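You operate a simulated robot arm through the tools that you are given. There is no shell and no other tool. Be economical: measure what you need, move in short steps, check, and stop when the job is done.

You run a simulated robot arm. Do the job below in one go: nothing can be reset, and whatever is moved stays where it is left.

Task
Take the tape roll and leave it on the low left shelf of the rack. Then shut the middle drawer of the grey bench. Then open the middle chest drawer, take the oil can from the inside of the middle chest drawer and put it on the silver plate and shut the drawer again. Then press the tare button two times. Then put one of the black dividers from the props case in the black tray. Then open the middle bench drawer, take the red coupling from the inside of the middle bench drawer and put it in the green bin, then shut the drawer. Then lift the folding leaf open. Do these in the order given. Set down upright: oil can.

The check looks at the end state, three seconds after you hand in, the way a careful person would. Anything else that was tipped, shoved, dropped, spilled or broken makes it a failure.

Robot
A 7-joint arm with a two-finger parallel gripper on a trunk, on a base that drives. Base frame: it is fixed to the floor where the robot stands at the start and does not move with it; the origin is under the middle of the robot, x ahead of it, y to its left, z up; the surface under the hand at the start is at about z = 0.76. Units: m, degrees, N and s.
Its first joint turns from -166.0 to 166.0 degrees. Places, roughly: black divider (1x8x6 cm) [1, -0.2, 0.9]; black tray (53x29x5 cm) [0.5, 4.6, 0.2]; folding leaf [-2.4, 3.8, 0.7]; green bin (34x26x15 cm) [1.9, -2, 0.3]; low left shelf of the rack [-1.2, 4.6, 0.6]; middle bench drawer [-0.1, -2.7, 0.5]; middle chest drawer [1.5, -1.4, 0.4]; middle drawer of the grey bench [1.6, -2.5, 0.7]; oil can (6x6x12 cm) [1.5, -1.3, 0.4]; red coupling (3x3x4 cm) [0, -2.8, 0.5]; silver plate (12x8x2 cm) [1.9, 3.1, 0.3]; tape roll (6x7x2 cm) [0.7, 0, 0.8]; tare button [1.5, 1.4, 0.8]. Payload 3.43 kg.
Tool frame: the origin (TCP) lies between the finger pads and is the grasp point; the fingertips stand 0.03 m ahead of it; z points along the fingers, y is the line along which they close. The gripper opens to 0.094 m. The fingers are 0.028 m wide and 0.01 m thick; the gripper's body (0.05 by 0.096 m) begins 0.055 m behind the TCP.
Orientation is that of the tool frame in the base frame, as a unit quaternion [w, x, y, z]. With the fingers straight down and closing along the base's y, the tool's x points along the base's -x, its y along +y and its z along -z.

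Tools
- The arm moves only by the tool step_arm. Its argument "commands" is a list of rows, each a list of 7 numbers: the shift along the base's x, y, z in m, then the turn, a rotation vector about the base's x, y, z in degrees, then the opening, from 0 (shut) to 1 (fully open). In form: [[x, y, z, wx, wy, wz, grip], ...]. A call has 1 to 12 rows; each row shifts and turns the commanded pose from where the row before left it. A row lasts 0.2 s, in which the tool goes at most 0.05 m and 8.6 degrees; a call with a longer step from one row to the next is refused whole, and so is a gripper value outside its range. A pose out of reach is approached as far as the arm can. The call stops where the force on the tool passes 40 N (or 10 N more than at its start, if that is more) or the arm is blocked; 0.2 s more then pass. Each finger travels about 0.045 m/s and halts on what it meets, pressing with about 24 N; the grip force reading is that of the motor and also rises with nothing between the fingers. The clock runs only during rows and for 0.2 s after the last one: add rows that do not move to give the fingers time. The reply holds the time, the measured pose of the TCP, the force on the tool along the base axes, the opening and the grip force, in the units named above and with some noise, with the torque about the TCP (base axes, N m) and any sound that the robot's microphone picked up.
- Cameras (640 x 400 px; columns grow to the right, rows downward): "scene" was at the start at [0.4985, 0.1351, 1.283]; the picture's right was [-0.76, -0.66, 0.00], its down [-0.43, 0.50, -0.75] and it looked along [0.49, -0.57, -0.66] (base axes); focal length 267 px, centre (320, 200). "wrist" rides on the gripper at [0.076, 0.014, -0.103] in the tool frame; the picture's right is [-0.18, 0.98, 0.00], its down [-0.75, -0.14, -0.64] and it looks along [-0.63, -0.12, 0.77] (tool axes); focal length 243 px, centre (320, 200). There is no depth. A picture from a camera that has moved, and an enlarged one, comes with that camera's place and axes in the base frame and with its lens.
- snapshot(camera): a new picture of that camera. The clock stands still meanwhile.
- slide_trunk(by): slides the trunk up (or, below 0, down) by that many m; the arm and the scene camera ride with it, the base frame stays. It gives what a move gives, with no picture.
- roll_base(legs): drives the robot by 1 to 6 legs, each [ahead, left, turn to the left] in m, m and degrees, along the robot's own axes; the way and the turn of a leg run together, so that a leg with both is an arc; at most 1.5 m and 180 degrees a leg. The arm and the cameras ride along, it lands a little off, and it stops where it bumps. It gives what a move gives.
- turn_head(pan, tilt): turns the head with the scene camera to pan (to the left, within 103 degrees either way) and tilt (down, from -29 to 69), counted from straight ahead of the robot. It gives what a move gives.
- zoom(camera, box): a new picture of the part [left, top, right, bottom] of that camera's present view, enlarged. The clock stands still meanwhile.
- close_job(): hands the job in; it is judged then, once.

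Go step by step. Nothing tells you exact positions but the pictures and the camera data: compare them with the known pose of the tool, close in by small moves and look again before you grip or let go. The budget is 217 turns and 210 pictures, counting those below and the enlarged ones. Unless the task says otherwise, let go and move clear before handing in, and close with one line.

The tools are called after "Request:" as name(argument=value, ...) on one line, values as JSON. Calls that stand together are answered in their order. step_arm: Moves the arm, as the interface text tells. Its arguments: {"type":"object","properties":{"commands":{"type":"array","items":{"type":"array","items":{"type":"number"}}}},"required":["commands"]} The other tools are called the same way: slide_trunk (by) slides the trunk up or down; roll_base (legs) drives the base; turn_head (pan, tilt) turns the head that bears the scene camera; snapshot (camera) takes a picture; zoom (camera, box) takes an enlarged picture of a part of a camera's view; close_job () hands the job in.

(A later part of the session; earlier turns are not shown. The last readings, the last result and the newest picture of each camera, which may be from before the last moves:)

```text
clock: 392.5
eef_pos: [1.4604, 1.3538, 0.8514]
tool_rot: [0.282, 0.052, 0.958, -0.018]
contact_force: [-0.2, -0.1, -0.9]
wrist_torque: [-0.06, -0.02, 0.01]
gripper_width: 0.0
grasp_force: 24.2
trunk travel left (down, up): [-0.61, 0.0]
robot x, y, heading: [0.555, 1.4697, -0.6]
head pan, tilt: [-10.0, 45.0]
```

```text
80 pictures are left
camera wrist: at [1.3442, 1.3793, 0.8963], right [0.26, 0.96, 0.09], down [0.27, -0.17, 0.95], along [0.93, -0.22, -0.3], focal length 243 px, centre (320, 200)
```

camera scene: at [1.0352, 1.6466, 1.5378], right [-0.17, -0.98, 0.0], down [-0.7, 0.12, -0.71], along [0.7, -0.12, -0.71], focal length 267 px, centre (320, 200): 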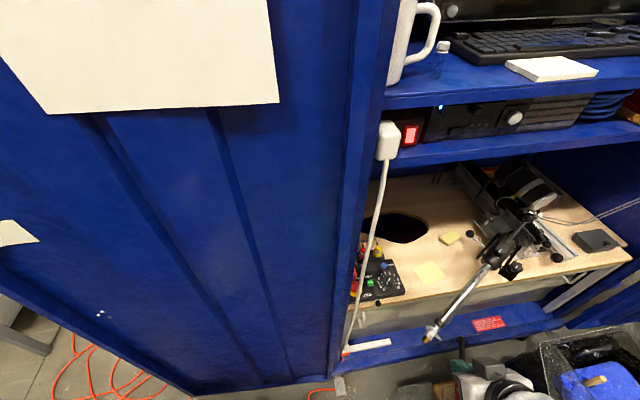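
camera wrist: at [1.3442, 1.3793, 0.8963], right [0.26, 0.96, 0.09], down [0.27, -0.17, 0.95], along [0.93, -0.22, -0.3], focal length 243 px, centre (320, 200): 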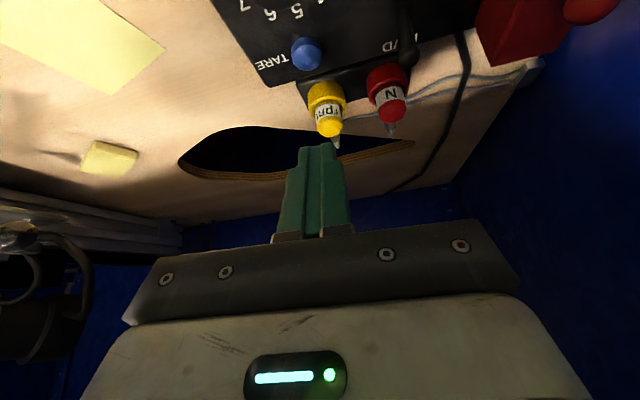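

Two clicks done. I withdraw the arm, back out, and strafe to the wooden table with the props case.

Request:
step_arm(commands=[[-0.02, 0, 0.03, 0, 0, 0, 0], [-0.04, 0, 0.02, 0, 0, 0, 0], [-0.045, 0, 0.01, 0, 0, 0, 0], [-0.045, 0, 0.01, 0, 0, 0, 0], [-0.045, 0, 0, 0, 0, 0, 0], [-0.045, 0, 0, 0, 0, 0, 0], [-0.045, 0, 0, 0, 0, 0, 0], [-0.03, 0, 0, 0, 0, 0, 0]])

Request:
roll_base(legs=[[-0.75, 0, 0.5]])

Request:
turn_head(pan=0, tilt=50)

Request:
snapshot(camera="scene")

```text
clock: 394.3
eef_pos: [1.1458, 1.3523, 0.9213]
tool_rot: [0.281, 0.053, 0.958, -0.018]
contact_force: [-0.5, 0.5, -0.1]
wrist_torque: [-0.05, 0.02, -0.01]
gripper_width: 0.0002
grasp_force: 24.5
trunk travel left (down, up): [-0.61, 0.0]
robot x, y, heading: [0.5575, 1.4685, -0.4]
head pan, tilt: [-10.0, 45.0]
```

```text
clock: 398.4
eef_pos: [0.3955, 1.3626, 0.9213]
tool_rot: [0.281, 0.046, 0.959, -0.016]
contact_force: [0.1, -0.8, 1.1]
wrist_torque: [-0.03, 0.0, -0.01]
gripper_width: 0.0001
grasp_force: 23.9
trunk travel left (down, up): [-0.61, 0.0]
robot x, y, heading: [-0.1973, 1.4726, 0.2]
head pan, tilt: [-10.0, 45.0]
```

```text
clock: 399.1
eef_pos: [0.3957, 1.3643, 0.922]
tool_rot: [0.28, 0.047, 0.959, -0.016]
contact_force: [0.7, -0.3, -0.1]
wrist_torque: [0.03, -0.01, 0.01]
gripper_width: 0.0001
grasp_force: 24.2
trunk travel left (down, up): [-0.61, 0.0]
robot x, y, heading: [-0.1949, 1.4719, 0.2]
head pan, tilt: [0.0, 50.0]
```

```text
79 pictures are left
camera scene: at [0.3247, 1.6724, 1.531], right [0.0, -1.0, 0.0], down [-0.77, 0.0, -0.64], along [0.64, 0.0, -0.77], focal length 267 px, centre (320, 200)
```

scene: 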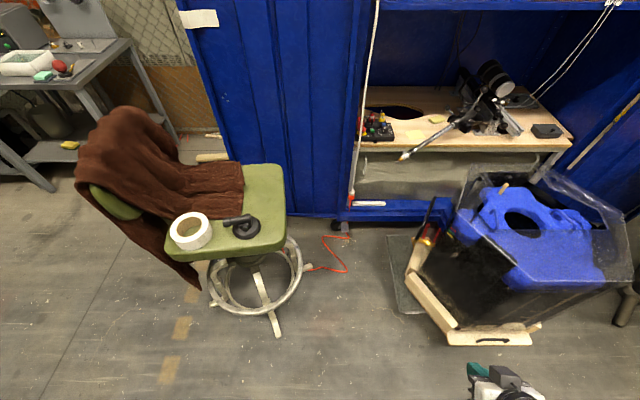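

Nothing was disturbed. I strafe right to the props case.

Request:
roll_base(legs=[[0, -1.4, 0], [0.2, -0.25, 0]])

Request:
turn_head(pan=0, tilt=45)

Request:
snapshot(camera="scene")

```text
clock: 407.8
eef_pos: [0.5852, -0.2913, 0.9224]
tool_rot: [0.28, 0.053, 0.958, -0.018]
contact_force: [-0.4, -1.2, 0.5]
wrist_torque: [0.0, 0.01, -0.01]
gripper_width: 0.0
grasp_force: 23.9
trunk travel left (down, up): [-0.61, 0.0]
robot x, y, heading: [-0.005, -0.1758, -0.8]
head pan, tilt: [0.0, 50.0]
```

```text
clock: 408.4
eef_pos: [0.5857, -0.2902, 0.9213]
tool_rot: [0.282, 0.052, 0.958, -0.018]
contact_force: [-0.2, 0.4, -0.7]
wrist_torque: [0.0, 0.0, 0.0]
gripper_width: 0.0
grasp_force: 23.9
trunk travel left (down, up): [-0.61, 0.0]
robot x, y, heading: [-0.0061, -0.1741, -0.6]
head pan, tilt: [0.0, 45.0]
```

```text
78 pictures are left
camera scene: at [0.522, 0.0198, 1.5378], right [-0.01, -1.0, 0.0], down [-0.71, 0.01, -0.71], along [0.71, -0.01, -0.71], focal length 267 px, centre (320, 200)
```

scene: 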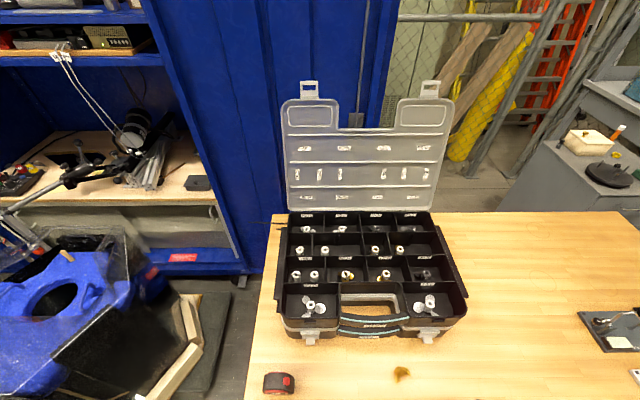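

Request:
zoom(camera="scene", box=[264, 195, 480, 345])

```text
2.67 times, centred on (372, 270) of scene
camera zoom: at [0.522, 0.0198, 1.5378], right [-0.01, -1.0, 0.0], down [-0.71, 0.01, -0.71], along [0.71, -0.01, -0.71], focal length 712 px, centre (181, 13)
```

zoom: 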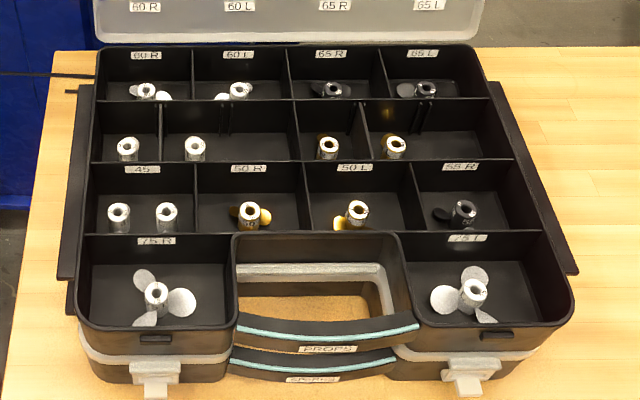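

The dividers in the second row look removable; the one near (1.0, -0.20) matches the hint. I move the base a little closer, straighten the tool and look from above.

Request:
roll_base(legs=[[0.1, 0.02, 0.6]])

Request:
step_arm(commands=[[0.02, 0.01, 0.045, 0, 0, 0, 0.4], [0.02, 0.01, 0.045, 0, 0, 0, 0.4], [0.02, 0.01, 0.045, 0, 6, 0, 0.4], [0.04, 0.01, 0, 0, 7, 0, 0.4], [0.04, 0.01, 0, 0, 7, 0, 0.4], [0.04, 0.01, 0, 0, 7, 0, 0.4], [0.04, 0.01, 0, 0, 5.5, 0, 0.4], [0.03, 0.01, 0, 0, 0, 0, 0.4], [0, 0, 0, 0, 0, 0, 0.4]])

Request:
snapshot(camera="wrist")

```text
clock: 409.6
eef_pos: [0.6875, -0.2648, 0.9213]
tool_rot: [0.281, 0.047, 0.958, -0.016]
contact_force: [-0.4, 0.3, -0.1]
wrist_torque: [0.0, 0.03, 0.0]
gripper_width: 0.0001
grasp_force: 23.8
trunk travel left (down, up): [-0.61, 0.0]
robot x, y, heading: [0.097, -0.1569, -0.0]
head pan, tilt: [0.0, 45.0]
```

```text
refused: row 1 steps farther than a row can; nothing moved
```

```text
76 pictures are left
camera wrist: at [0.5696, -0.2395, 0.966], right [0.25, 0.96, 0.09], down [0.27, -0.16, 0.95], along [0.93, -0.21, -0.3], focal length 243 px, centre (320, 200)
```

wrist: 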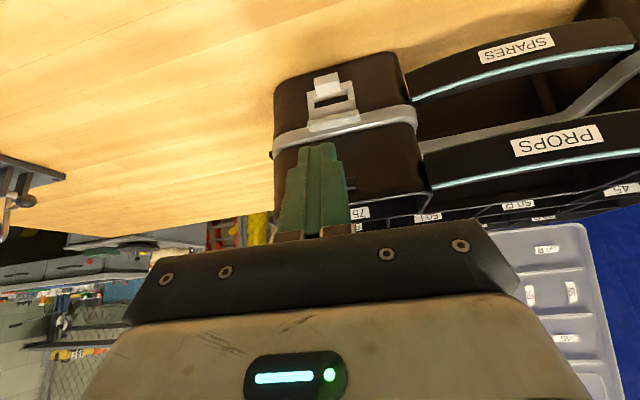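

The upper case is labelled PROPS. I raise and straighten the tool with shorter rows.

Request:
step_arm(commands=[[0, 0, 0.045, 0, 0, 0, 0.4], [0, 0, 0.045, 0, 0, 0, 0.4], [0, 0, 0.045, 0, 6, 0, 0.4], [0.03, 0.01, 0, 0, 7, 0, 0.4], [0.04, 0.01, 0, 0, 7, 0, 0.4], [0.04, 0.01, 0, 0, 7, 0, 0.4], [0.04, 0.01, 0, 0, 5.5, 0, 0.4], [0.04, 0.01, 0, 0, 0, 0, 0.4], [0.03, 0.01, 0, 0, 0, 0, 0.4], [0, 0, 0, 0, 0, 0, 0.4]])

Request:
snapshot(camera="wrist")

```text
clock: 411.8
eef_pos: [0.9073, -0.2053, 1.058]
tool_rot: [0.001, 0.042, 0.999, -0.03]
contact_force: [-0.4, 0.0, 0.2]
wrist_torque: [0.02, -0.02, -0.01]
gripper_width: 0.0376
grasp_force: 0.0
out of reach, approached as far as the arm can: row 3
trunk travel left (down, up): [-0.61, 0.0]
robot x, y, heading: [0.0966, -0.1556, -0.1]
head pan, tilt: [0.0, 45.0]
```

```text
75 pictures are left
camera wrist: at [0.8325, -0.1805, 1.1579], right [0.27, 0.96, -0.06], down [0.74, -0.17, 0.65], along [0.62, -0.22, -0.76], focal length 243 px, centre (320, 200)
```

wrist: 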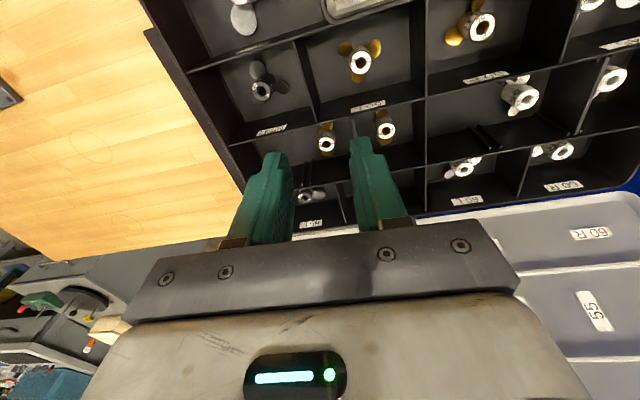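

The divider's top edge runs x≈0.95–1.03 at y≈-0.196, top z≈0.87. I align the tool and come down above it.

Request:
step_arm(commands=[[0.03, 0.003, 0, 3.4, 0, 4.8, 0.4], [0.03, 0.003, 0, 0, 0, 0, 0.4], [0.03, 0.002, -0.02, 0, 0, 0, 0.4], [0, 0, -0.04, 0, 0, 0, 0.4], [0, 0, -0.04, 0, 0, 0, 0.4], [0, 0, 0, 0, 0, 0, 0.4]])

Request:
snapshot(camera="wrist")

Request:
zoom(camera="scene", box=[300, 180, 480, 305])

```text
clock: 413.2
eef_pos: [0.9984, -0.1985, 0.9559]
tool_rot: [0.002, -0.001, 1.0, 0.001]
contact_force: [0.9, 0.7, 0.8]
wrist_torque: [-0.03, 0.02, -0.03]
gripper_width: 0.0379
grasp_force: 0.0
trunk travel left (down, up): [-0.61, 0.0]
robot x, y, heading: [0.0965, -0.1562, 0.0]
head pan, tilt: [0.0, 45.0]
```

```text
74 pictures are left
camera wrist: at [0.9211, -0.185, 1.0583], right [0.18, 0.98, 0.0], down [0.75, -0.14, 0.64], along [0.63, -0.12, -0.76], focal length 243 px, centre (320, 200)
```

wrist: 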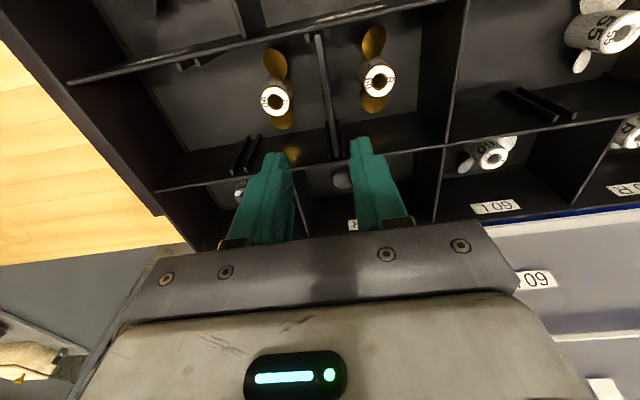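

```text
3.20 times, centred on (390, 242) of scene
camera zoom: at [0.6207, 0.045, 1.5378], right [0.0, -1.0, 0.0], down [-0.71, 0.0, -0.71], along [0.71, 0.0, -0.71], focal length 855 px, centre (96, 64)
```

zoom: 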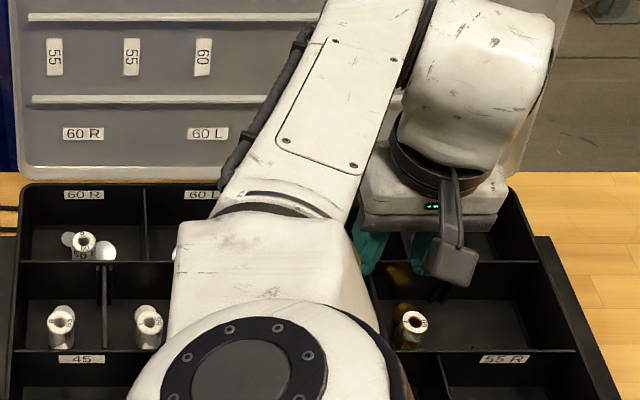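

Divider centre is (0.985, -0.191). I correct and lower nearer.

Request:
step_arm(commands=[[-0.006, 0.007, 0, 0, 0, 0, 0.4], [0, 0, -0.03, 0, 0, 0, 0.4], [0, 0, -0.02, 0, 0, 0, 0.4], [0, 0, 0, 0, 0, 0, 0.4]])

Request:
snapshot(camera="wrist")

```text
clock: 414.2
eef_pos: [0.9918, -0.1906, 0.9093]
tool_rot: [0.002, -0.001, 1.0, -0.001]
contact_force: [-0.7, 1.8, 23.8]
wrist_torque: [-0.62, 0.3, -0.03]
gripper_width: 0.0364
grasp_force: 0.1
trunk travel left (down, up): [-0.61, 0.0]
robot x, y, heading: [0.0958, -0.1518, -0.0]
head pan, tilt: [0.0, 45.0]
```

```text
72 pictures are left
camera wrist: at [0.915, -0.1774, 1.0107], right [0.18, 0.98, 0.0], down [0.75, -0.14, 0.65], along [0.64, -0.12, -0.76], focal length 243 px, centre (320, 200)
```

wrist: 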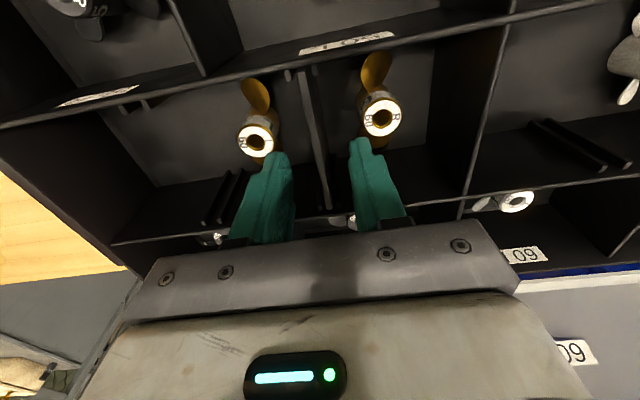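

The left fingertip touches a propeller hub. I lift, shift 2 cm deeper along the divider and narrow the opening.

Request:
step_arm(commands=[[0, 0, 0.02, 0, 0, 0, 0.4], [0.02, 0, 0.01, 0, 0, 0, 0.26], [0, 0, 0, 0, 0, 0, 0.26], [0, 0, 0, 0, 0, 0, 0.26]])

Request:
snapshot(camera="wrist")

```text
clock: 415.2
eef_pos: [1.009, -0.1916, 0.9359]
tool_rot: [0.001, -0.002, 1.0, 0.001]
contact_force: [-8.3, -0.4, -3.9]
wrist_torque: [-0.11, 0.27, 0.12]
gripper_width: 0.0244
grasp_force: 0.1
trunk travel left (down, up): [-0.61, 0.0]
robot x, y, heading: [0.0968, -0.1554, -0.0]
head pan, tilt: [0.0, 45.0]
```

```text
71 pictures are left
camera wrist: at [0.9338, -0.178, 1.0376], right [0.18, 0.98, 0.0], down [0.75, -0.14, 0.64], along [0.63, -0.12, -0.77], focal length 243 px, centre (320, 200)
```

wrist: 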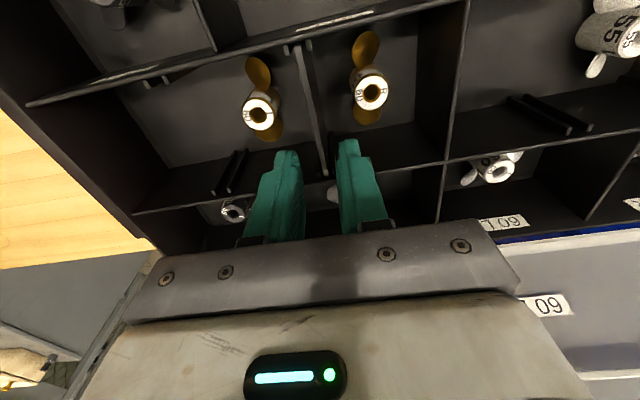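

A light force in -x suggests the hand brushes the lid; I pull back 6 mm and recheck.

Request:
step_arm(commands=[[-0.007, -0.002, 0, 0, 0, 0, 0.26], [0, 0, 0, 0, 0, 0, 0.26]])

Request:
turn_head(pan=-5, tilt=35)

Request:
snapshot(camera="scene")

```text
clock: 415.8
eef_pos: [1.0042, -0.1908, 0.9367]
tool_rot: [0.002, -0.001, 1.0, 0.001]
contact_force: [-0.1, -0.2, 0.4]
wrist_torque: [-0.01, -0.01, -0.01]
gripper_width: 0.0246
grasp_force: 0.0
trunk travel left (down, up): [-0.61, 0.0]
robot x, y, heading: [0.0973, -0.1519, -0.0]
head pan, tilt: [0.0, 45.0]
```

```text
clock: 416.5
eef_pos: [1.0033, -0.1927, 0.9356]
tool_rot: [0.002, -0.001, 1.0, 0.001]
contact_force: [-0.9, 0.3, -0.3]
wrist_torque: [0.01, 0.0, -0.02]
gripper_width: 0.0242
grasp_force: 0.0
trunk travel left (down, up): [-0.61, 0.0]
robot x, y, heading: [0.0985, -0.1505, -0.1]
head pan, tilt: [-5.0, 35.0]
```

```text
70 pictures are left
camera scene: at [0.6271, 0.0374, 1.5526], right [-0.09, -1.0, 0.0], down [-0.57, 0.05, -0.82], along [0.82, -0.07, -0.57], focal length 267 px, centre (320, 200)
```

scene: 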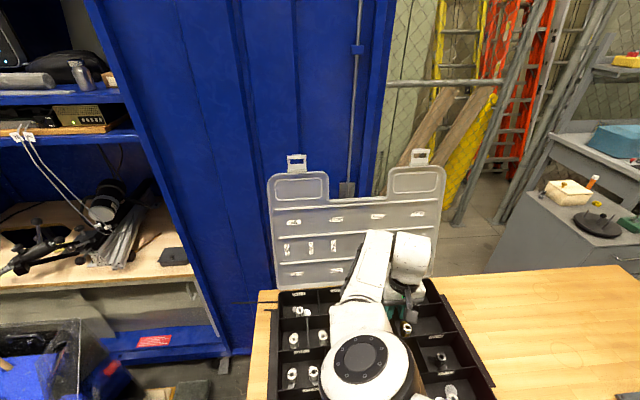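

Clear now. I descend gently astride the divider.

Request:
step_arm(commands=[[0, -0.001, -0.02, 0, 0, 0, 0.26], [0, 0, -0.015, 0, 0, 0, 0.26], [0, 0, -0.01, 0, 0, 0, 0.26], [0, 0, 0, 0, 0, 0, 0.26]])

Request:
snapshot(camera="wrist")

```text
clock: 417.5
eef_pos: [1.0039, -0.193, 0.8908]
tool_rot: [0.001, 0.0, 1.0, 0.0]
contact_force: [0.2, -0.6, -0.3]
wrist_torque: [0.0, 0.0, 0.0]
gripper_width: 0.0245
grasp_force: 0.1
trunk travel left (down, up): [-0.61, 0.0]
robot x, y, heading: [0.0945, -0.1516, 0.0]
head pan, tilt: [-5.0, 35.0]
```

```text
69 pictures are left
camera wrist: at [0.9278, -0.1801, 0.9929], right [0.18, 0.98, 0.0], down [0.75, -0.14, 0.64], along [0.63, -0.12, -0.76], focal length 243 px, centre (320, 200)
```

wrist: 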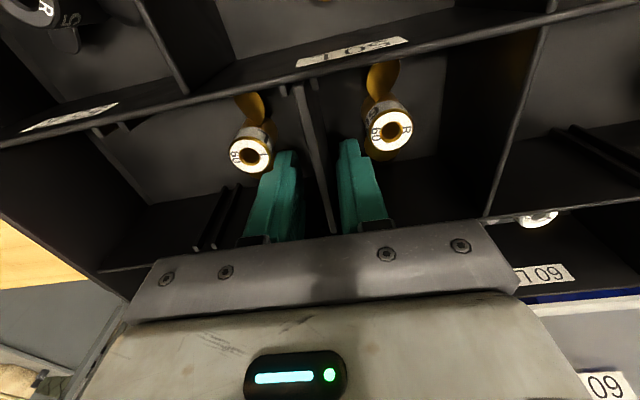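

Centred on the divider, hubs clear. A little lower, then close.

Request:
step_arm(commands=[[0, 0, -0.01, 0, 0, 0, 0.26], [0, 0, -0.008, 0, 0, 0, 0.26], [0, 0, 0, 0, 0, 0, 0.1], [0, 0, 0, 0, 0, 0, 0], [0, 0, 0, 0, 0, 0, 0]])

Request:
snapshot(camera="wrist")

```text
clock: 418.3
eef_pos: [1.0075, -0.1892, 0.8789]
tool_rot: [0.003, -0.005, 1.0, -0.001]
contact_force: [-8.6, 1.6, 22.3]
wrist_torque: [-0.38, 1.04, 0.05]
gripper_width: 0.0186
grasp_force: 23.8
trunk travel left (down, up): [-0.61, 0.0]
robot x, y, heading: [0.0946, -0.152, 0.2]
head pan, tilt: [-5.0, 35.0]
stopped in row 3: the force on the tool passed its limit at 42 N (the readings are from after the stop); the commanded pose is now the measured one
```

```text
68 pictures are left
camera wrist: at [0.9305, -0.1764, 0.9803], right [0.17, 0.98, 0.0], down [0.75, -0.13, 0.65], along [0.64, -0.11, -0.76], focal length 243 px, centre (320, 200)
```

wrist: 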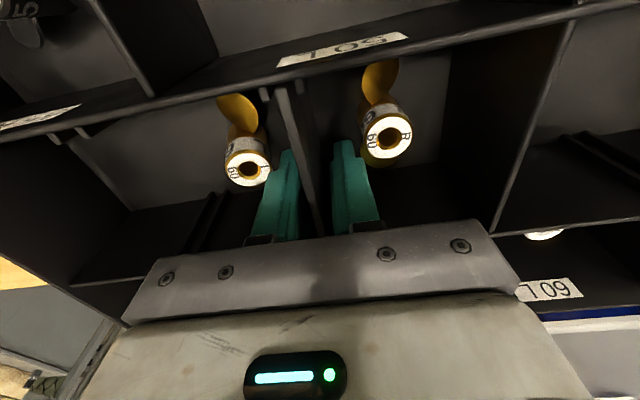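

Something under the fingertips pushes up, so I rise 1 cm to the free height, recentre and close there.

Request:
step_arm(commands=[[-0.003, 0, 0.008, 0, 0, 0, 0.26], [0, -0.003, 0, 0, 0, 0, 0.26], [0, 0, 0, 0, 0, 0, 0.26]])

Request:
step_arm(commands=[[0, 0, 0, 0, 0, 0, 0.1], [0, 0, 0, 0, 0, 0, 0], [0, 0, 0, 0, 0, 0, 0]])

Request:
snapshot(camera="wrist")

```text
clock: 419.1
eef_pos: [1.0052, -0.1924, 0.8853]
tool_rot: [0.005, -0.004, 1.0, 0.0]
contact_force: [-0.1, -1.0, -0.7]
wrist_torque: [0.02, 0.02, 0.02]
gripper_width: 0.0245
grasp_force: 0.1
trunk travel left (down, up): [-0.61, 0.0]
robot x, y, heading: [0.0975, -0.1533, 0.0]
head pan, tilt: [-5.0, 35.0]
```

```text
clock: 419.9
eef_pos: [1.005, -0.191, 0.8843]
tool_rot: [0.004, -0.004, 1.0, 0.0]
contact_force: [-2.9, 7.1, 1.7]
wrist_torque: [-0.05, 0.02, 0.12]
gripper_width: 0.0071
grasp_force: 24.2
trunk travel left (down, up): [-0.61, 0.0]
robot x, y, heading: [0.0967, -0.153, 0.2]
head pan, tilt: [-5.0, 35.0]
```

```text
67 pictures are left
camera wrist: at [0.928, -0.1792, 0.9863], right [0.18, 0.98, 0.0], down [0.75, -0.13, 0.65], along [0.64, -0.11, -0.76], focal length 243 px, centre (320, 200)
```

wrist: 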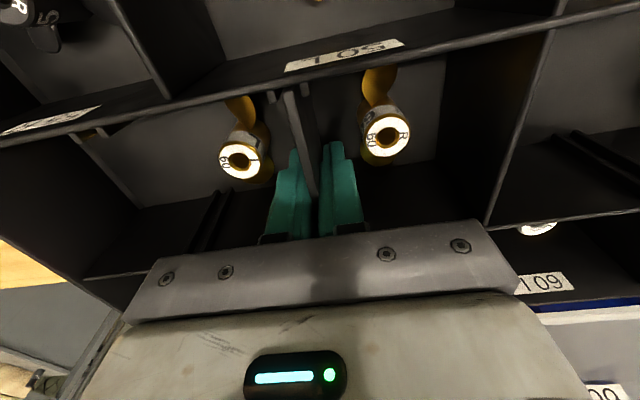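

Gripped (7 mm thick). I lift it slowly straight up.

Request:
step_arm(commands=[[0, -0.001, 0.01, 0, 0, 0, 0], [0, 0, 0.01, 0, 0, 0, 0], [0, 0, 0.015, 0, 0, 0, 0], [0, 0, 0.02, 0, 0, 0, 0], [0, 0, 0.02, 0, 0, 0, 0], [0, 0, 0.02, 0, 0, 0, 0], [0, 0, 0, 0, 0, 0, 0]])

Request:
snapshot(camera="wrist")

```text
clock: 421.5
eef_pos: [1.0051, -0.1932, 0.9798]
tool_rot: [0.004, -0.004, 1.0, 0.0]
contact_force: [0.4, 0.3, 0.0]
wrist_torque: [-0.01, 0.01, -0.01]
gripper_width: 0.0072
grasp_force: 23.5
trunk travel left (down, up): [-0.61, 0.0]
robot x, y, heading: [0.0944, -0.1503, -0.0]
head pan, tilt: [-5.0, 35.0]
```

```text
66 pictures are left
camera wrist: at [0.928, -0.1808, 1.0813], right [0.18, 0.98, 0.0], down [0.75, -0.13, 0.65], along [0.64, -0.11, -0.76], focal length 243 px, centre (320, 200)
```

wrist: 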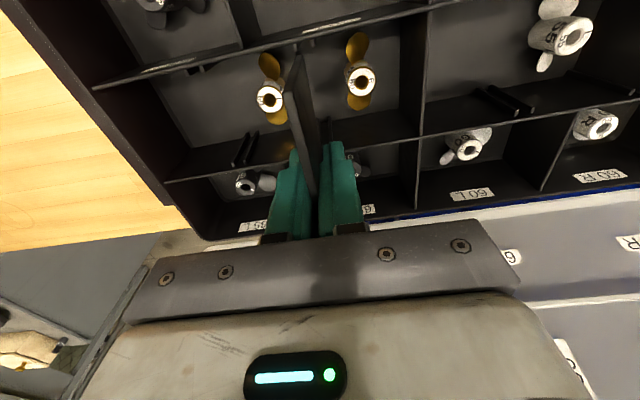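

The divider is out and the props still stand. I raise and draw back, then drive to the small table with the black tray.

Request:
step_arm(commands=[[-0.01, 0, 0.035, 0, 0, 0, 0], [-0.03, 0, 0.03, 0, 0, 0, 0], [-0.045, 0, 0.01, 0, 0, 0, 0], [-0.045, 0, 0, 0, 0, 0, 0], [-0.045, 0, 0, 0, 0, 0, 0], [-0.045, 0, 0, 0, 0, 0, 0], [-0.03, 0, 0, 0, 0, 0, 0], [0, 0, 0, 0, 0, 0, 0]])

Request:
roll_base(legs=[[-0.5, 0, 0], [0, 0, 90], [1.45, 0, 0], [1.45, -0.1, 0], [0.5, -0.6, 0]])

Request:
turn_head(pan=0, tilt=30)

Request:
snapshot(camera="scene")

```text
clock: 423.3
eef_pos: [0.7544, -0.1937, 1.0544]
tool_rot: [0.003, -0.004, 1.0, 0.0]
contact_force: [0.0, 0.4, -0.5]
wrist_torque: [-0.01, 0.0, 0.02]
gripper_width: 0.007
grasp_force: 23.7
trunk travel left (down, up): [-0.61, 0.0]
robot x, y, heading: [0.0986, -0.1516, 0.3]
head pan, tilt: [-5.0, 35.0]
```

```text
clock: 447.6
eef_pos: [0.3529, 3.9094, 1.0551]
tool_rot: [-0.004, 0.708, -0.706, -0.003]
contact_force: [-0.2, -0.3, -1.4]
wrist_torque: [0.0, 0.01, -0.01]
gripper_width: 0.007
grasp_force: 24.0
trunk travel left (down, up): [-0.61, 0.0]
robot x, y, heading: [0.3099, 3.2483, 89.6]
head pan, tilt: [-5.0, 35.0]
```

```text
clock: 448.2
eef_pos: [0.3541, 3.9101, 1.0545]
tool_rot: [-0.003, 0.708, -0.707, -0.003]
contact_force: [0.8, 0.2, -0.1]
wrist_torque: [0.01, 0.0, -0.01]
gripper_width: 0.0071
grasp_force: 24.0
trunk travel left (down, up): [-0.61, 0.0]
robot x, y, heading: [0.3107, 3.2503, 89.7]
head pan, tilt: [0.0, 30.0]
```

```text
65 pictures are left
camera scene: at [0.1181, 3.7876, 1.5604], right [1.0, 0.0, 0.0], down [0.0, -0.5, -0.87], along [0.0, 0.87, -0.5], focal length 267 px, centre (320, 200)
```

scene: 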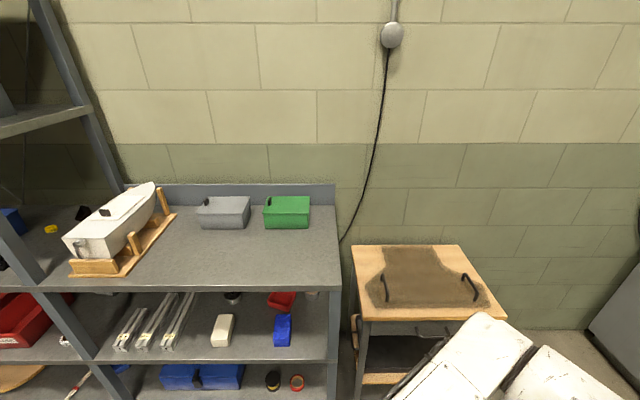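

The tray sits on the lower shelf of the small table under an apron. I lower the trunk to look under it.

Request:
slide_trunk(by=-0.4)

Request:
turn_head(pan=-35, tilt=35)

Request:
snapshot(camera="scene")

Request:
snapshot(camera="wrist")

```text
clock: 452.1
eef_pos: [0.3537, 3.9102, 0.6546]
tool_rot: [-0.004, 0.708, -0.706, -0.003]
contact_force: [-0.2, -0.1, -0.7]
wrist_torque: [0.01, 0.0, 0.01]
gripper_width: 0.007
grasp_force: 23.3
trunk travel left (down, up): [-0.21, 0.4]
robot x, y, heading: [0.3093, 3.2501, 89.7]
head pan, tilt: [0.0, 30.0]
```

```text
clock: 453.1
eef_pos: [0.3546, 3.9107, 0.6544]
tool_rot: [-0.003, 0.708, -0.706, -0.004]
contact_force: [-0.5, 0.4, -0.1]
wrist_torque: [0.02, -0.01, 0.04]
gripper_width: 0.007
grasp_force: 23.6
trunk travel left (down, up): [-0.21, 0.4]
robot x, y, heading: [0.3095, 3.2523, 89.8]
head pan, tilt: [-35.0, 35.0]
```

```text
64 pictures are left
camera scene: at [0.1684, 3.769, 1.1526], right [0.82, -0.58, 0.0], down [-0.33, -0.47, -0.82], along [0.47, 0.67, -0.57], focal length 267 px, centre (320, 200)
```

scene: 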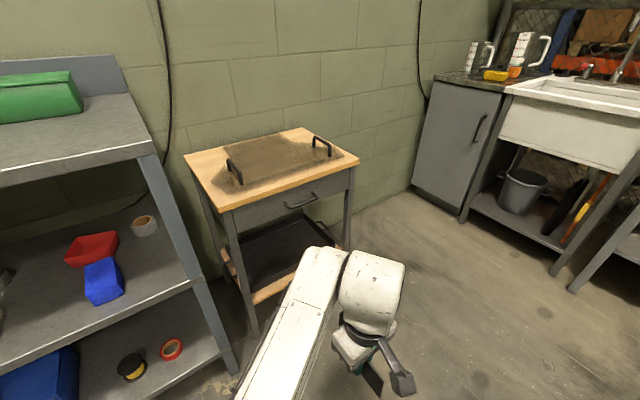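

```text
63 pictures are left
camera wrist: at [0.3399, 3.8308, 0.756], right [-0.98, 0.18, 0.0], down [0.14, 0.75, 0.65], along [0.12, 0.64, -0.76], focal length 243 px, centre (320, 200)
```

wrist: 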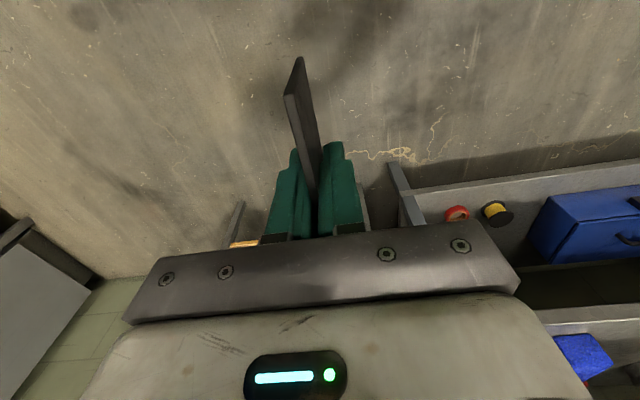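

The tray's rim is at about z = 0.254, y from 4.46, with the apron bottom at z≈0.55. I tilt the tool 45° forward, lower it, and bring the base up.

Request:
step_arm(commands=[[0, 0, 0, 7.5, 0, 0, 0], [0, 0.01, 0, 7.5, 0, 0, 0], [0, 0.02, 0, 7.5, 0, 0, 0], [0, 0.03, 0, 7.5, 0, 0, 0], [0, 0.03, 0, 7.5, 0, 0, 0], [0, 0.03, -0.02, 7.5, 0, 0, 0], [0, 0.01, -0.04, 0, 0, 0, 0], [0, 0, -0.04, 0, 0, 0, 0], [0, 0, 0, 0, 0, 0, 0]])

Request:
slide_trunk(by=-0.17)

Request:
roll_base(legs=[[0.28, -0.17, 0]])

Request:
snapshot(camera="scene")

Request:
snapshot(camera="wrist")

```text
clock: 455.1
eef_pos: [0.3549, 4.0397, 0.5553]
tool_rot: [-0.274, 0.652, -0.651, -0.274]
contact_force: [0.6, -0.1, 0.3]
wrist_torque: [0.03, 0.02, -0.03]
gripper_width: 0.0071
grasp_force: 24.1
trunk travel left (down, up): [-0.21, 0.4]
robot x, y, heading: [0.3072, 3.25, 89.8]
head pan, tilt: [-35.0, 35.0]
```

```text
clock: 457.0
eef_pos: [0.3549, 4.0395, 0.3849]
tool_rot: [-0.274, 0.653, -0.651, -0.273]
contact_force: [0.0, -0.8, 0.7]
wrist_torque: [0.02, -0.01, -0.02]
gripper_width: 0.0069
grasp_force: 24.4
trunk travel left (down, up): [-0.04, 0.57]
robot x, y, heading: [0.3116, 3.2505, 89.5]
head pan, tilt: [-35.0, 35.0]
```

```text
clock: 459.2
eef_pos: [0.5265, 4.319, 0.3856]
tool_rot: [-0.274, 0.653, -0.651, -0.273]
contact_force: [-0.6, 0.1, -0.5]
wrist_torque: [0.02, 0.01, -0.02]
gripper_width: 0.0071
grasp_force: 24.4
trunk travel left (down, up): [-0.04, 0.57]
robot x, y, heading: [0.4863, 3.5281, 89.7]
head pan, tilt: [-35.0, 35.0]
```

```text
62 pictures are left
camera scene: at [0.3409, 4.0487, 0.9827], right [0.82, -0.58, 0.0], down [-0.33, -0.47, -0.82], along [0.47, 0.67, -0.57], focal length 267 px, centre (320, 200)
```

scene: 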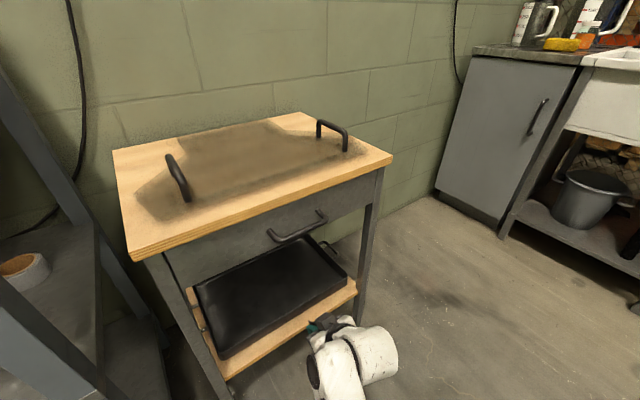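

```text
61 pictures are left
camera wrist: at [0.5128, 4.1912, 0.4023], right [-0.98, 0.13, 0.13], down [0.14, 0.07, 0.99], along [0.12, 0.99, -0.09], focal length 243 px, centre (320, 200)
```

wrist: 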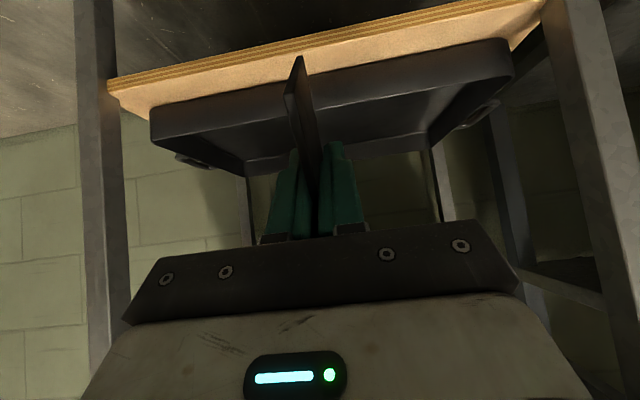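

The tray is straight ahead, with clear space. I go forward over it and look.

Request:
roll_base(legs=[[0.12, 0, 0]])

Request:
step_arm(commands=[[0, 0.04, 0, 0, 0, 0, 0], [0, 0.04, 0, 0, 0, 0, 0], [0, 0.02, 0, 0, 0, 0, 0], [0, 0, 0, 0, 0, 0, 0]])

Request:
snapshot(camera="wrist")

Request:
snapshot(camera="scene")

```text
clock: 460.4
eef_pos: [0.5269, 4.4402, 0.3854]
tool_rot: [-0.275, 0.652, -0.652, -0.273]
contact_force: [0.0, 0.8, 0.2]
wrist_torque: [-0.02, 0.0, -0.02]
gripper_width: 0.007
grasp_force: 23.6
trunk travel left (down, up): [-0.04, 0.57]
robot x, y, heading: [0.4849, 3.6529, 89.7]
head pan, tilt: [-35.0, 35.0]
```

```text
clock: 461.4
eef_pos: [0.5278, 4.5403, 0.384]
tool_rot: [-0.274, 0.652, -0.652, -0.274]
contact_force: [1.5, -0.6, -0.8]
wrist_torque: [-0.01, 0.01, 0.04]
gripper_width: 0.0073
grasp_force: 24.3
trunk travel left (down, up): [-0.04, 0.57]
robot x, y, heading: [0.4828, 3.6543, 89.6]
head pan, tilt: [-35.0, 35.0]
```

```text
60 pictures are left
camera wrist: at [0.5137, 4.4119, 0.4015], right [-0.98, 0.13, 0.13], down [0.14, 0.07, 0.99], along [0.12, 0.99, -0.09], focal length 243 px, centre (320, 200)
```

wrist: 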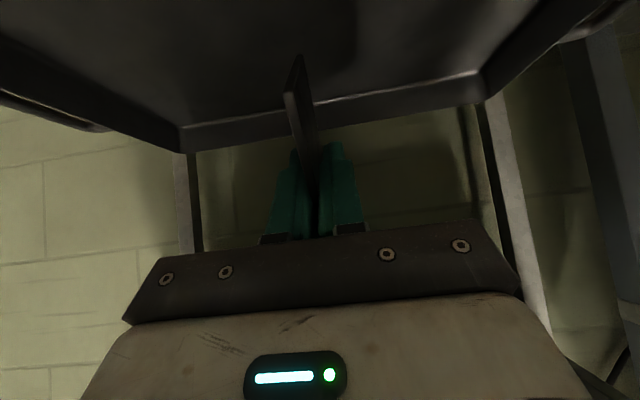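

```text
59 pictures are left
camera scene: at [0.3417, 4.1695, 0.9827], right [0.82, -0.58, 0.0], down [-0.33, -0.47, -0.82], along [0.47, 0.67, -0.57], focal length 267 px, centre (320, 200)
```

scene: 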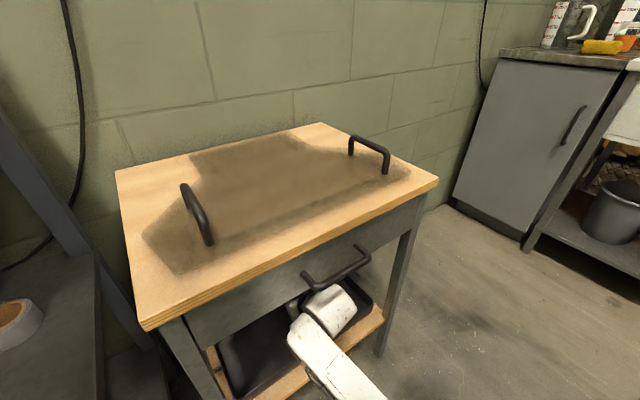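

The divider is over the tray's interior. I lower gently until it touches.

Request:
slide_trunk(by=-0.035)

Request:
step_arm(commands=[[0, 0, -0.015, 0, 0, 0, 0], [0, 0, -0.01, 0, 0, 0, 0], [0, 0, -0.01, 0, 0, 0, 0], [0, 0, -0.008, 0, 0, 0, 0], [0, 0, -0.008, 0, 0, 0, 0]])

Request:
snapshot(camera="wrist")

```text
clock: 462.2
eef_pos: [0.5273, 4.5409, 0.3494]
tool_rot: [-0.274, 0.652, -0.652, -0.273]
contact_force: [0.1, 0.6, -0.3]
wrist_torque: [-0.05, 0.01, -0.03]
gripper_width: 0.007
grasp_force: 23.8
trunk travel left (down, up): [-0.005, 0.605]
robot x, y, heading: [0.4814, 3.649, 89.7]
head pan, tilt: [-35.0, 35.0]
```

```text
clock: 463.4
eef_pos: [0.5279, 4.54, 0.3013]
tool_rot: [-0.276, 0.652, -0.651, -0.275]
contact_force: [-1.0, -3.3, 13.7]
wrist_torque: [-0.38, 0.04, 0.01]
gripper_width: 0.0069
grasp_force: 23.7
trunk travel left (down, up): [-0.005, 0.605]
robot x, y, heading: [0.4825, 3.653, 89.9]
head pan, tilt: [-35.0, 35.0]
```

```text
58 pictures are left
camera wrist: at [0.514, 4.4122, 0.318], right [-0.98, 0.13, 0.13], down [0.14, 0.06, 0.99], along [0.12, 0.99, -0.08], focal length 243 px, centre (320, 200)
```

wrist: 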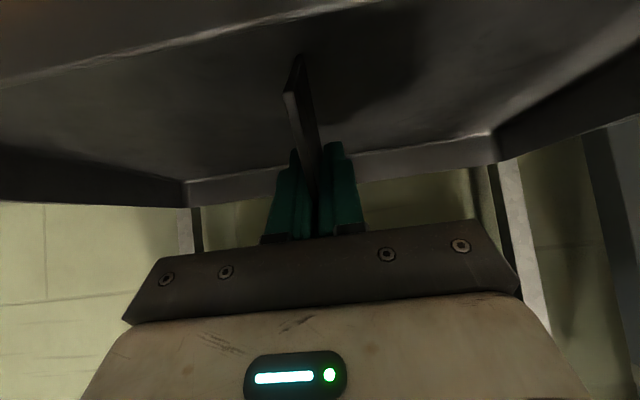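

It touches the tray floor. I release and draw back along the tool axis.

Request:
step_arm(commands=[[0, 0, 0.002, 0, 0, 0, 0.2], [0, 0, 0, 0, 0, 0, 0.4], [0, 0, 0, 0, 0, 0, 0.4], [0, -0.01, 0.01, 0, 0, 0, 0.4], [0, -0.02, 0.02, 0, 0, 0, 0.4], [0, -0.025, 0.025, 0, 0, 0, 0.4], [0, -0.03, 0.015, 0, 0, 0, 0.4], [0, -0.04, 0, 0, 0, 0, 0.4], [0, 0, 0, 0, 0, 0, 0.4]])

Request:
snapshot(camera="wrist")

```text
clock: 465.4
eef_pos: [0.5286, 4.4151, 0.3711]
tool_rot: [-0.274, 0.653, -0.651, -0.273]
contact_force: [-0.1, 0.4, -0.1]
wrist_torque: [-0.02, 0.01, -0.01]
gripper_width: 0.0376
grasp_force: 0.1
trunk travel left (down, up): [-0.005, 0.605]
robot x, y, heading: [0.4849, 3.6467, 89.8]
head pan, tilt: [-35.0, 35.0]
```

```text
57 pictures are left
camera wrist: at [0.514, 4.2868, 0.3875], right [-0.98, 0.13, 0.13], down [0.14, 0.07, 0.99], along [0.12, 0.99, -0.09], focal length 243 px, centre (320, 200)
```

wrist: 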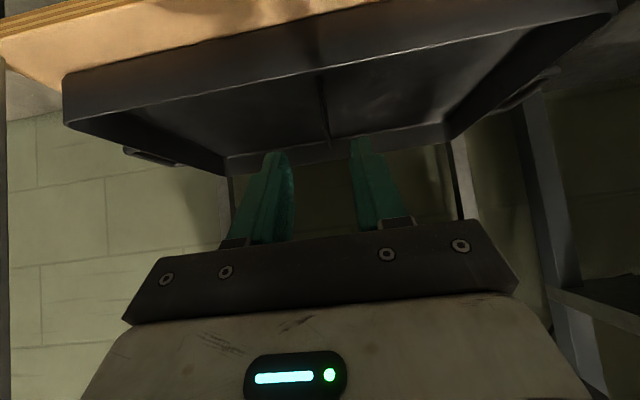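

The divider lies in the tray. I back out, raise, turn round and drive to the blue-drawer bench.

Request:
roll_base(legs=[[-0.4, 0, 0]])

Request:
slide_trunk(by=0.35)

Request:
step_arm(commands=[[0, -0.02, 0.04, 0, 0, 0, 0.4], [0, -0.03, 0.035, 0, 0, 0, 0.4], [0, -0.03, 0.035, 0, 0, 0, 0.4], [0, -0.03, 0.035, 0, 0, 0, 0.4], [0, 0, 0.04, 0, 0, 0, 0.4], [0, 0, 0, 0, 0, 0, 0.4]])

Request:
roll_base(legs=[[0, 0, 180], [1.3, -0.65, 0], [1.4, 0, 0], [1.3, 0, 0]])

Request:
turn_head(pan=0, tilt=30)

Request:
snapshot(camera="scene")

```text
clock: 467.9
eef_pos: [0.5259, 4.0112, 0.3709]
tool_rot: [-0.274, 0.653, -0.652, -0.272]
contact_force: [0.0, -0.7, 0.2]
wrist_torque: [-0.01, 0.02, -0.03]
gripper_width: 0.0376
grasp_force: 0.1
trunk travel left (down, up): [-0.005, 0.605]
robot x, y, heading: [0.4841, 3.2473, 89.9]
head pan, tilt: [-35.0, 35.0]
```

```text
clock: 471.3
eef_pos: [0.5257, 4.0107, 0.7196]
tool_rot: [-0.275, 0.652, -0.652, -0.272]
contact_force: [0.5, 0.4, 0.3]
wrist_torque: [0.01, 0.02, 0.03]
gripper_width: 0.0376
grasp_force: 0.1
trunk travel left (down, up): [-0.355, 0.255]
robot x, y, heading: [0.479, 3.2426, 89.8]
head pan, tilt: [-35.0, 35.0]
```

```text
clock: 472.7
eef_pos: [0.5255, 3.9315, 0.8319]
tool_rot: [-0.274, 0.653, -0.652, -0.272]
contact_force: [-0.2, 0.2, -0.4]
wrist_torque: [0.02, 0.04, -0.02]
gripper_width: 0.0376
grasp_force: 0.0
out of reach, approached as far as the arm can: row 4, 5
trunk travel left (down, up): [-0.355, 0.255]
robot x, y, heading: [0.4796, 3.2483, 89.6]
head pan, tilt: [-35.0, 35.0]
```

```text
clock: 500.0
eef_pos: [-0.1311, -1.4421, 0.8315]
tool_rot: [0.275, 0.645, 0.659, -0.271]
contact_force: [-0.3, 0.9, 0.3]
wrist_torque: [0.05, 0.01, -0.01]
gripper_width: 0.0377
grasp_force: 0.1
trunk travel left (down, up): [-0.355, 0.255]
robot x, y, heading: [-0.0998, -0.7568, -89.0]
head pan, tilt: [-35.0, 35.0]
```

```text
clock: 501.0
eef_pos: [-0.1317, -1.443, 0.8315]
tool_rot: [0.275, 0.645, 0.659, -0.271]
contact_force: [0.5, 1.0, -0.4]
wrist_torque: [0.0, 0.02, -0.01]
gripper_width: 0.0376
grasp_force: 0.1
trunk travel left (down, up): [-0.355, 0.255]
robot x, y, heading: [-0.0975, -0.7588, -89.2]
head pan, tilt: [0.0, 30.0]
```

```text
56 pictures are left
camera scene: at [0.105, -1.2819, 1.3055], right [-1.0, -0.02, 0.0], down [-0.01, 0.5, -0.87], along [0.01, -0.87, -0.5], focal length 267 px, centre (320, 200)
```

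scene: 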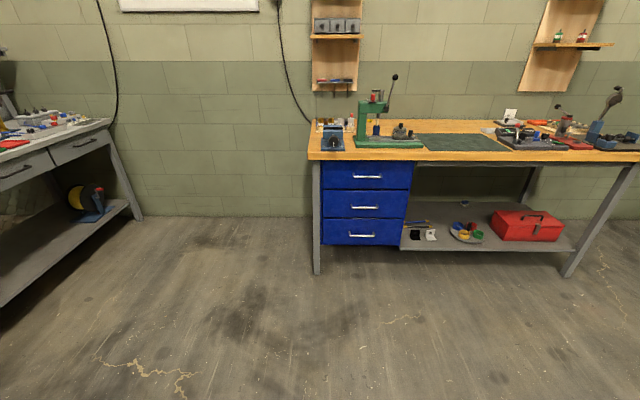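

The middle blue drawer's handle is near (-0.115, -2.48, 0.58). I drive closer, offset so the arm repeats the chest-handle approach.

Request:
roll_base(legs=[[0.78, -0.22, -0.8]])

Request:
step_arm(commands=[[0.01, 0, 0, -7.5, 0, 0, 0.7], [0.01, 0, 0, -7.5, 0, 0, 0.7], [0.02, 0, 0, -7.5, 0, 0, 0.7], [0.03, 0, 0, -7.5, 0, 0, 0.7], [0.03, 0, 0, -7.5, 0, 0, 0.7], [0.03, 0, 0, -7.5, 0, 0, 0.7], [0.03, 0, -0.02, 0, 0, 0, 0.7], [0.03, 0, -0.02, 0, 0, 0, 0.7], [0.02, 0, 0, 0, 0, 0, 0.7]])

Request:
step_arm(commands=[[0, 0, 0, 0, -8.2, 0, 0.7], [0, 0, 0, 0, -8.2, 0, 0.7], [0, 0, 0, 0, -8.2, 0, 0.7], [0, 0, 0, 0, -8.2, 0, 0.7], [0, 0, 0, 0, -8.2, 0, 0.7], [0, 0, 0, 0, -8.2, 0, 0.7], [0, 0, 0, 0, -8.2, 0, 0.7], [0, 0, 0, 0, -8.2, 0, 0.7], [0, 0, 0, 0, -8.2, 0, 0.7], [0, 0, 0, 0, -8.2, 0, 0.7], [0, 0, 0, 0, -6, 0, 0.7], [0, 0, 0, 0, 0, 0, 0.7]])

Request:
slide_trunk(by=-0.22)

Request:
snapshot(camera="wrist")

Request:
snapshot(camera="scene")

```text
clock: 505.4
eef_pos: [-0.3595, -2.2248, 0.8315]
tool_rot: [0.273, 0.651, 0.654, -0.273]
contact_force: [-0.3, 0.8, 0.2]
wrist_torque: [0.03, -0.02, 0.03]
gripper_width: 0.0375
grasp_force: 0.0
trunk travel left (down, up): [-0.355, 0.255]
robot x, y, heading: [-0.316, -1.5379, -90.2]
head pan, tilt: [0.0, 30.0]
```

```text
clock: 507.4
eef_pos: [-0.1485, -2.2232, 0.7902]
tool_rot: [-0.502, -0.496, -0.499, 0.504]
contact_force: [0.2, -1.1, 0.3]
wrist_torque: [-0.02, 0.0, 0.01]
gripper_width: 0.0656
grasp_force: 0.1
trunk travel left (down, up): [-0.355, 0.255]
robot x, y, heading: [-0.3168, -1.5393, -90.0]
head pan, tilt: [0.0, 30.0]
```

```text
clock: 510.0
eef_pos: [-0.1493, -2.2245, 0.7909]
tool_rot: [0.707, 0.707, 0.01, -0.018]
contact_force: [0.1, -0.2, 0.2]
wrist_torque: [0.01, 0.02, 0.0]
gripper_width: 0.0657
grasp_force: 0.1
trunk travel left (down, up): [-0.355, 0.255]
robot x, y, heading: [-0.3176, -1.5365, -90.0]
head pan, tilt: [0.0, 30.0]
```

```text
clock: 512.3
eef_pos: [-0.1488, -2.2229, 0.571]
tool_rot: [0.707, 0.707, 0.01, -0.017]
contact_force: [0.0, -0.1, -0.4]
wrist_torque: [0.02, 0.0, -0.03]
gripper_width: 0.0658
grasp_force: 0.0
trunk travel left (down, up): [-0.135, 0.475]
robot x, y, heading: [-0.3153, -1.5382, -90.2]
head pan, tilt: [0.0, 30.0]
```

```text
55 pictures are left
camera wrist: at [-0.0713, -2.1235, 0.5818], right [-0.15, 0.0, 0.99], down [-0.75, 0.65, -0.11], along [-0.64, -0.76, -0.09], focal length 243 px, centre (320, 200)
```

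wrist: 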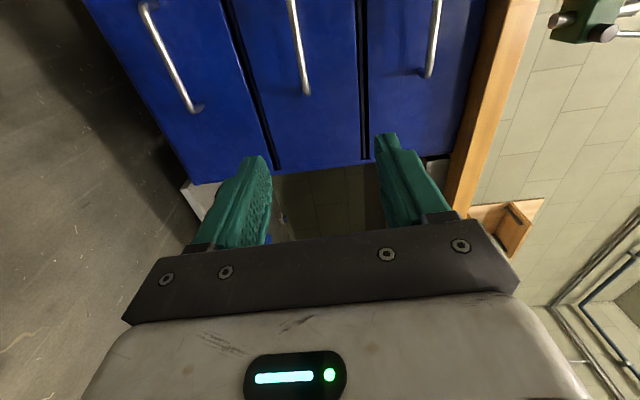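

```text
54 pictures are left
camera scene: at [-0.1211, -2.0683, 1.0855], right [-1.0, 0.0, 0.0], down [0.0, 0.5, -0.87], along [0.0, -0.87, -0.5], focal length 267 px, centre (320, 200)
```

scene: 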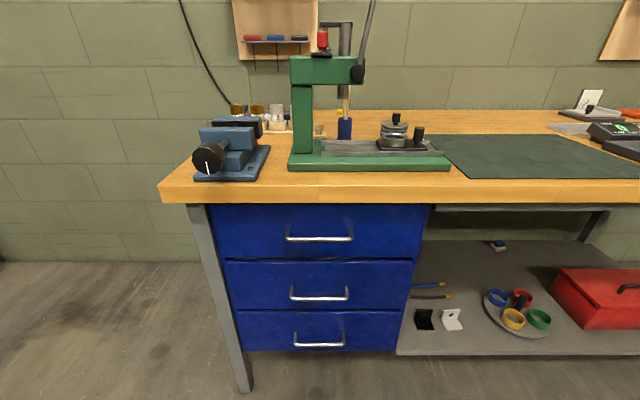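

Roll complete. The handle bar is at about (-0.117, -2.52, 0.545). I align and approach.

Request:
step_arm(commands=[[0.012, -0.03, -0.012, 0, 0, 0, 0.7], [0.012, -0.03, -0.013, 0, 0, 0, 0.7], [0, -0.045, 0, 0, 0, 0, 0.7], [0, -0.045, 0, 0, 0, 0, 0.7], [0, -0.045, 0, 0, 0, 0, 0.7], [0, -0.03, 0, 0, 0, 0, 0.7], [0, 0, 0, 0, 0, 0, 0.7]])

Request:
snapshot(camera="wrist")

```text
clock: 513.9
eef_pos: [-0.1248, -2.4503, 0.5465]
tool_rot: [0.707, 0.707, 0.011, -0.017]
contact_force: [-1.6, 0.2, 0.5]
wrist_torque: [0.03, 0.0, -0.01]
gripper_width: 0.0656
grasp_force: 0.0
trunk travel left (down, up): [-0.135, 0.475]
robot x, y, heading: [-0.3172, -1.5393, -90.2]
head pan, tilt: [0.0, 30.0]
```

```text
53 pictures are left
camera wrist: at [-0.0473, -2.3502, 0.5571], right [-0.14, 0.0, 0.99], down [-0.75, 0.65, -0.11], along [-0.64, -0.76, -0.09], focal length 243 px, centre (320, 200)
```

wrist: 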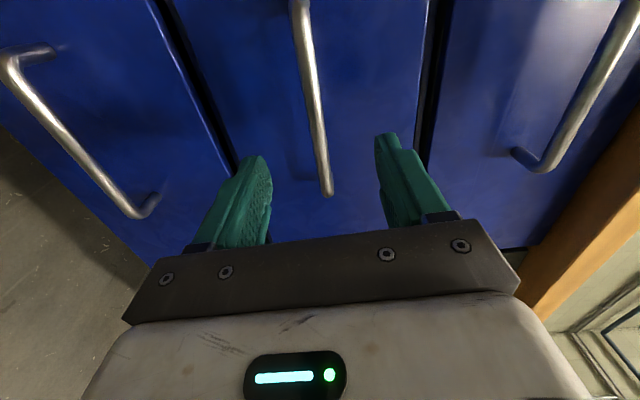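

The bar lies between the fingers. I advance and close.

Request:
step_arm(commands=[[0, -0.03, 0, 0, 0, 0, 0.7], [0, -0.022, 0, 0, 0, 0, 0.7], [0, 0, 0, 0, 0, 0, 0.3], [0, 0, 0, 0, 0, 0, 0], [0, 0, 0, 0, 0, 0, 0], [0, 0, 0, 0, 0, 0, 0]])

Request:
snapshot(camera="wrist")

```text
clock: 515.3
eef_pos: [-0.1256, -2.5019, 0.5449]
tool_rot: [0.707, 0.707, 0.01, -0.016]
contact_force: [-0.6, 0.1, -4.5]
wrist_torque: [0.08, -0.78, 0.12]
gripper_width: 0.0129
grasp_force: 31.1
trunk travel left (down, up): [-0.135, 0.475]
robot x, y, heading: [-0.3181, -1.5404, -90.4]
head pan, tilt: [0.0, 30.0]
```

```text
52 pictures are left
camera wrist: at [-0.0473, -2.4015, 0.5559], right [-0.15, 0.0, 0.99], down [-0.75, 0.65, -0.11], along [-0.64, -0.76, -0.09], focal length 243 px, centre (320, 200)
```

wrist: 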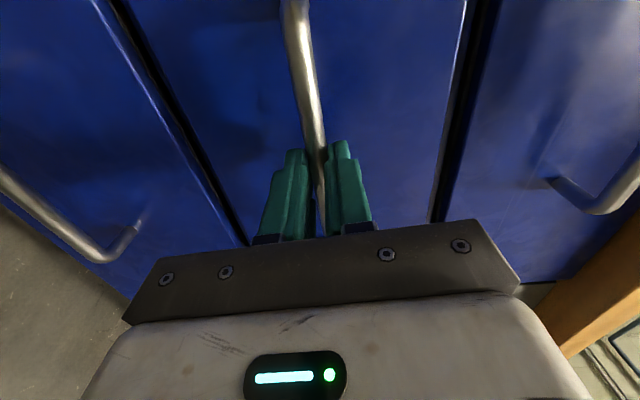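

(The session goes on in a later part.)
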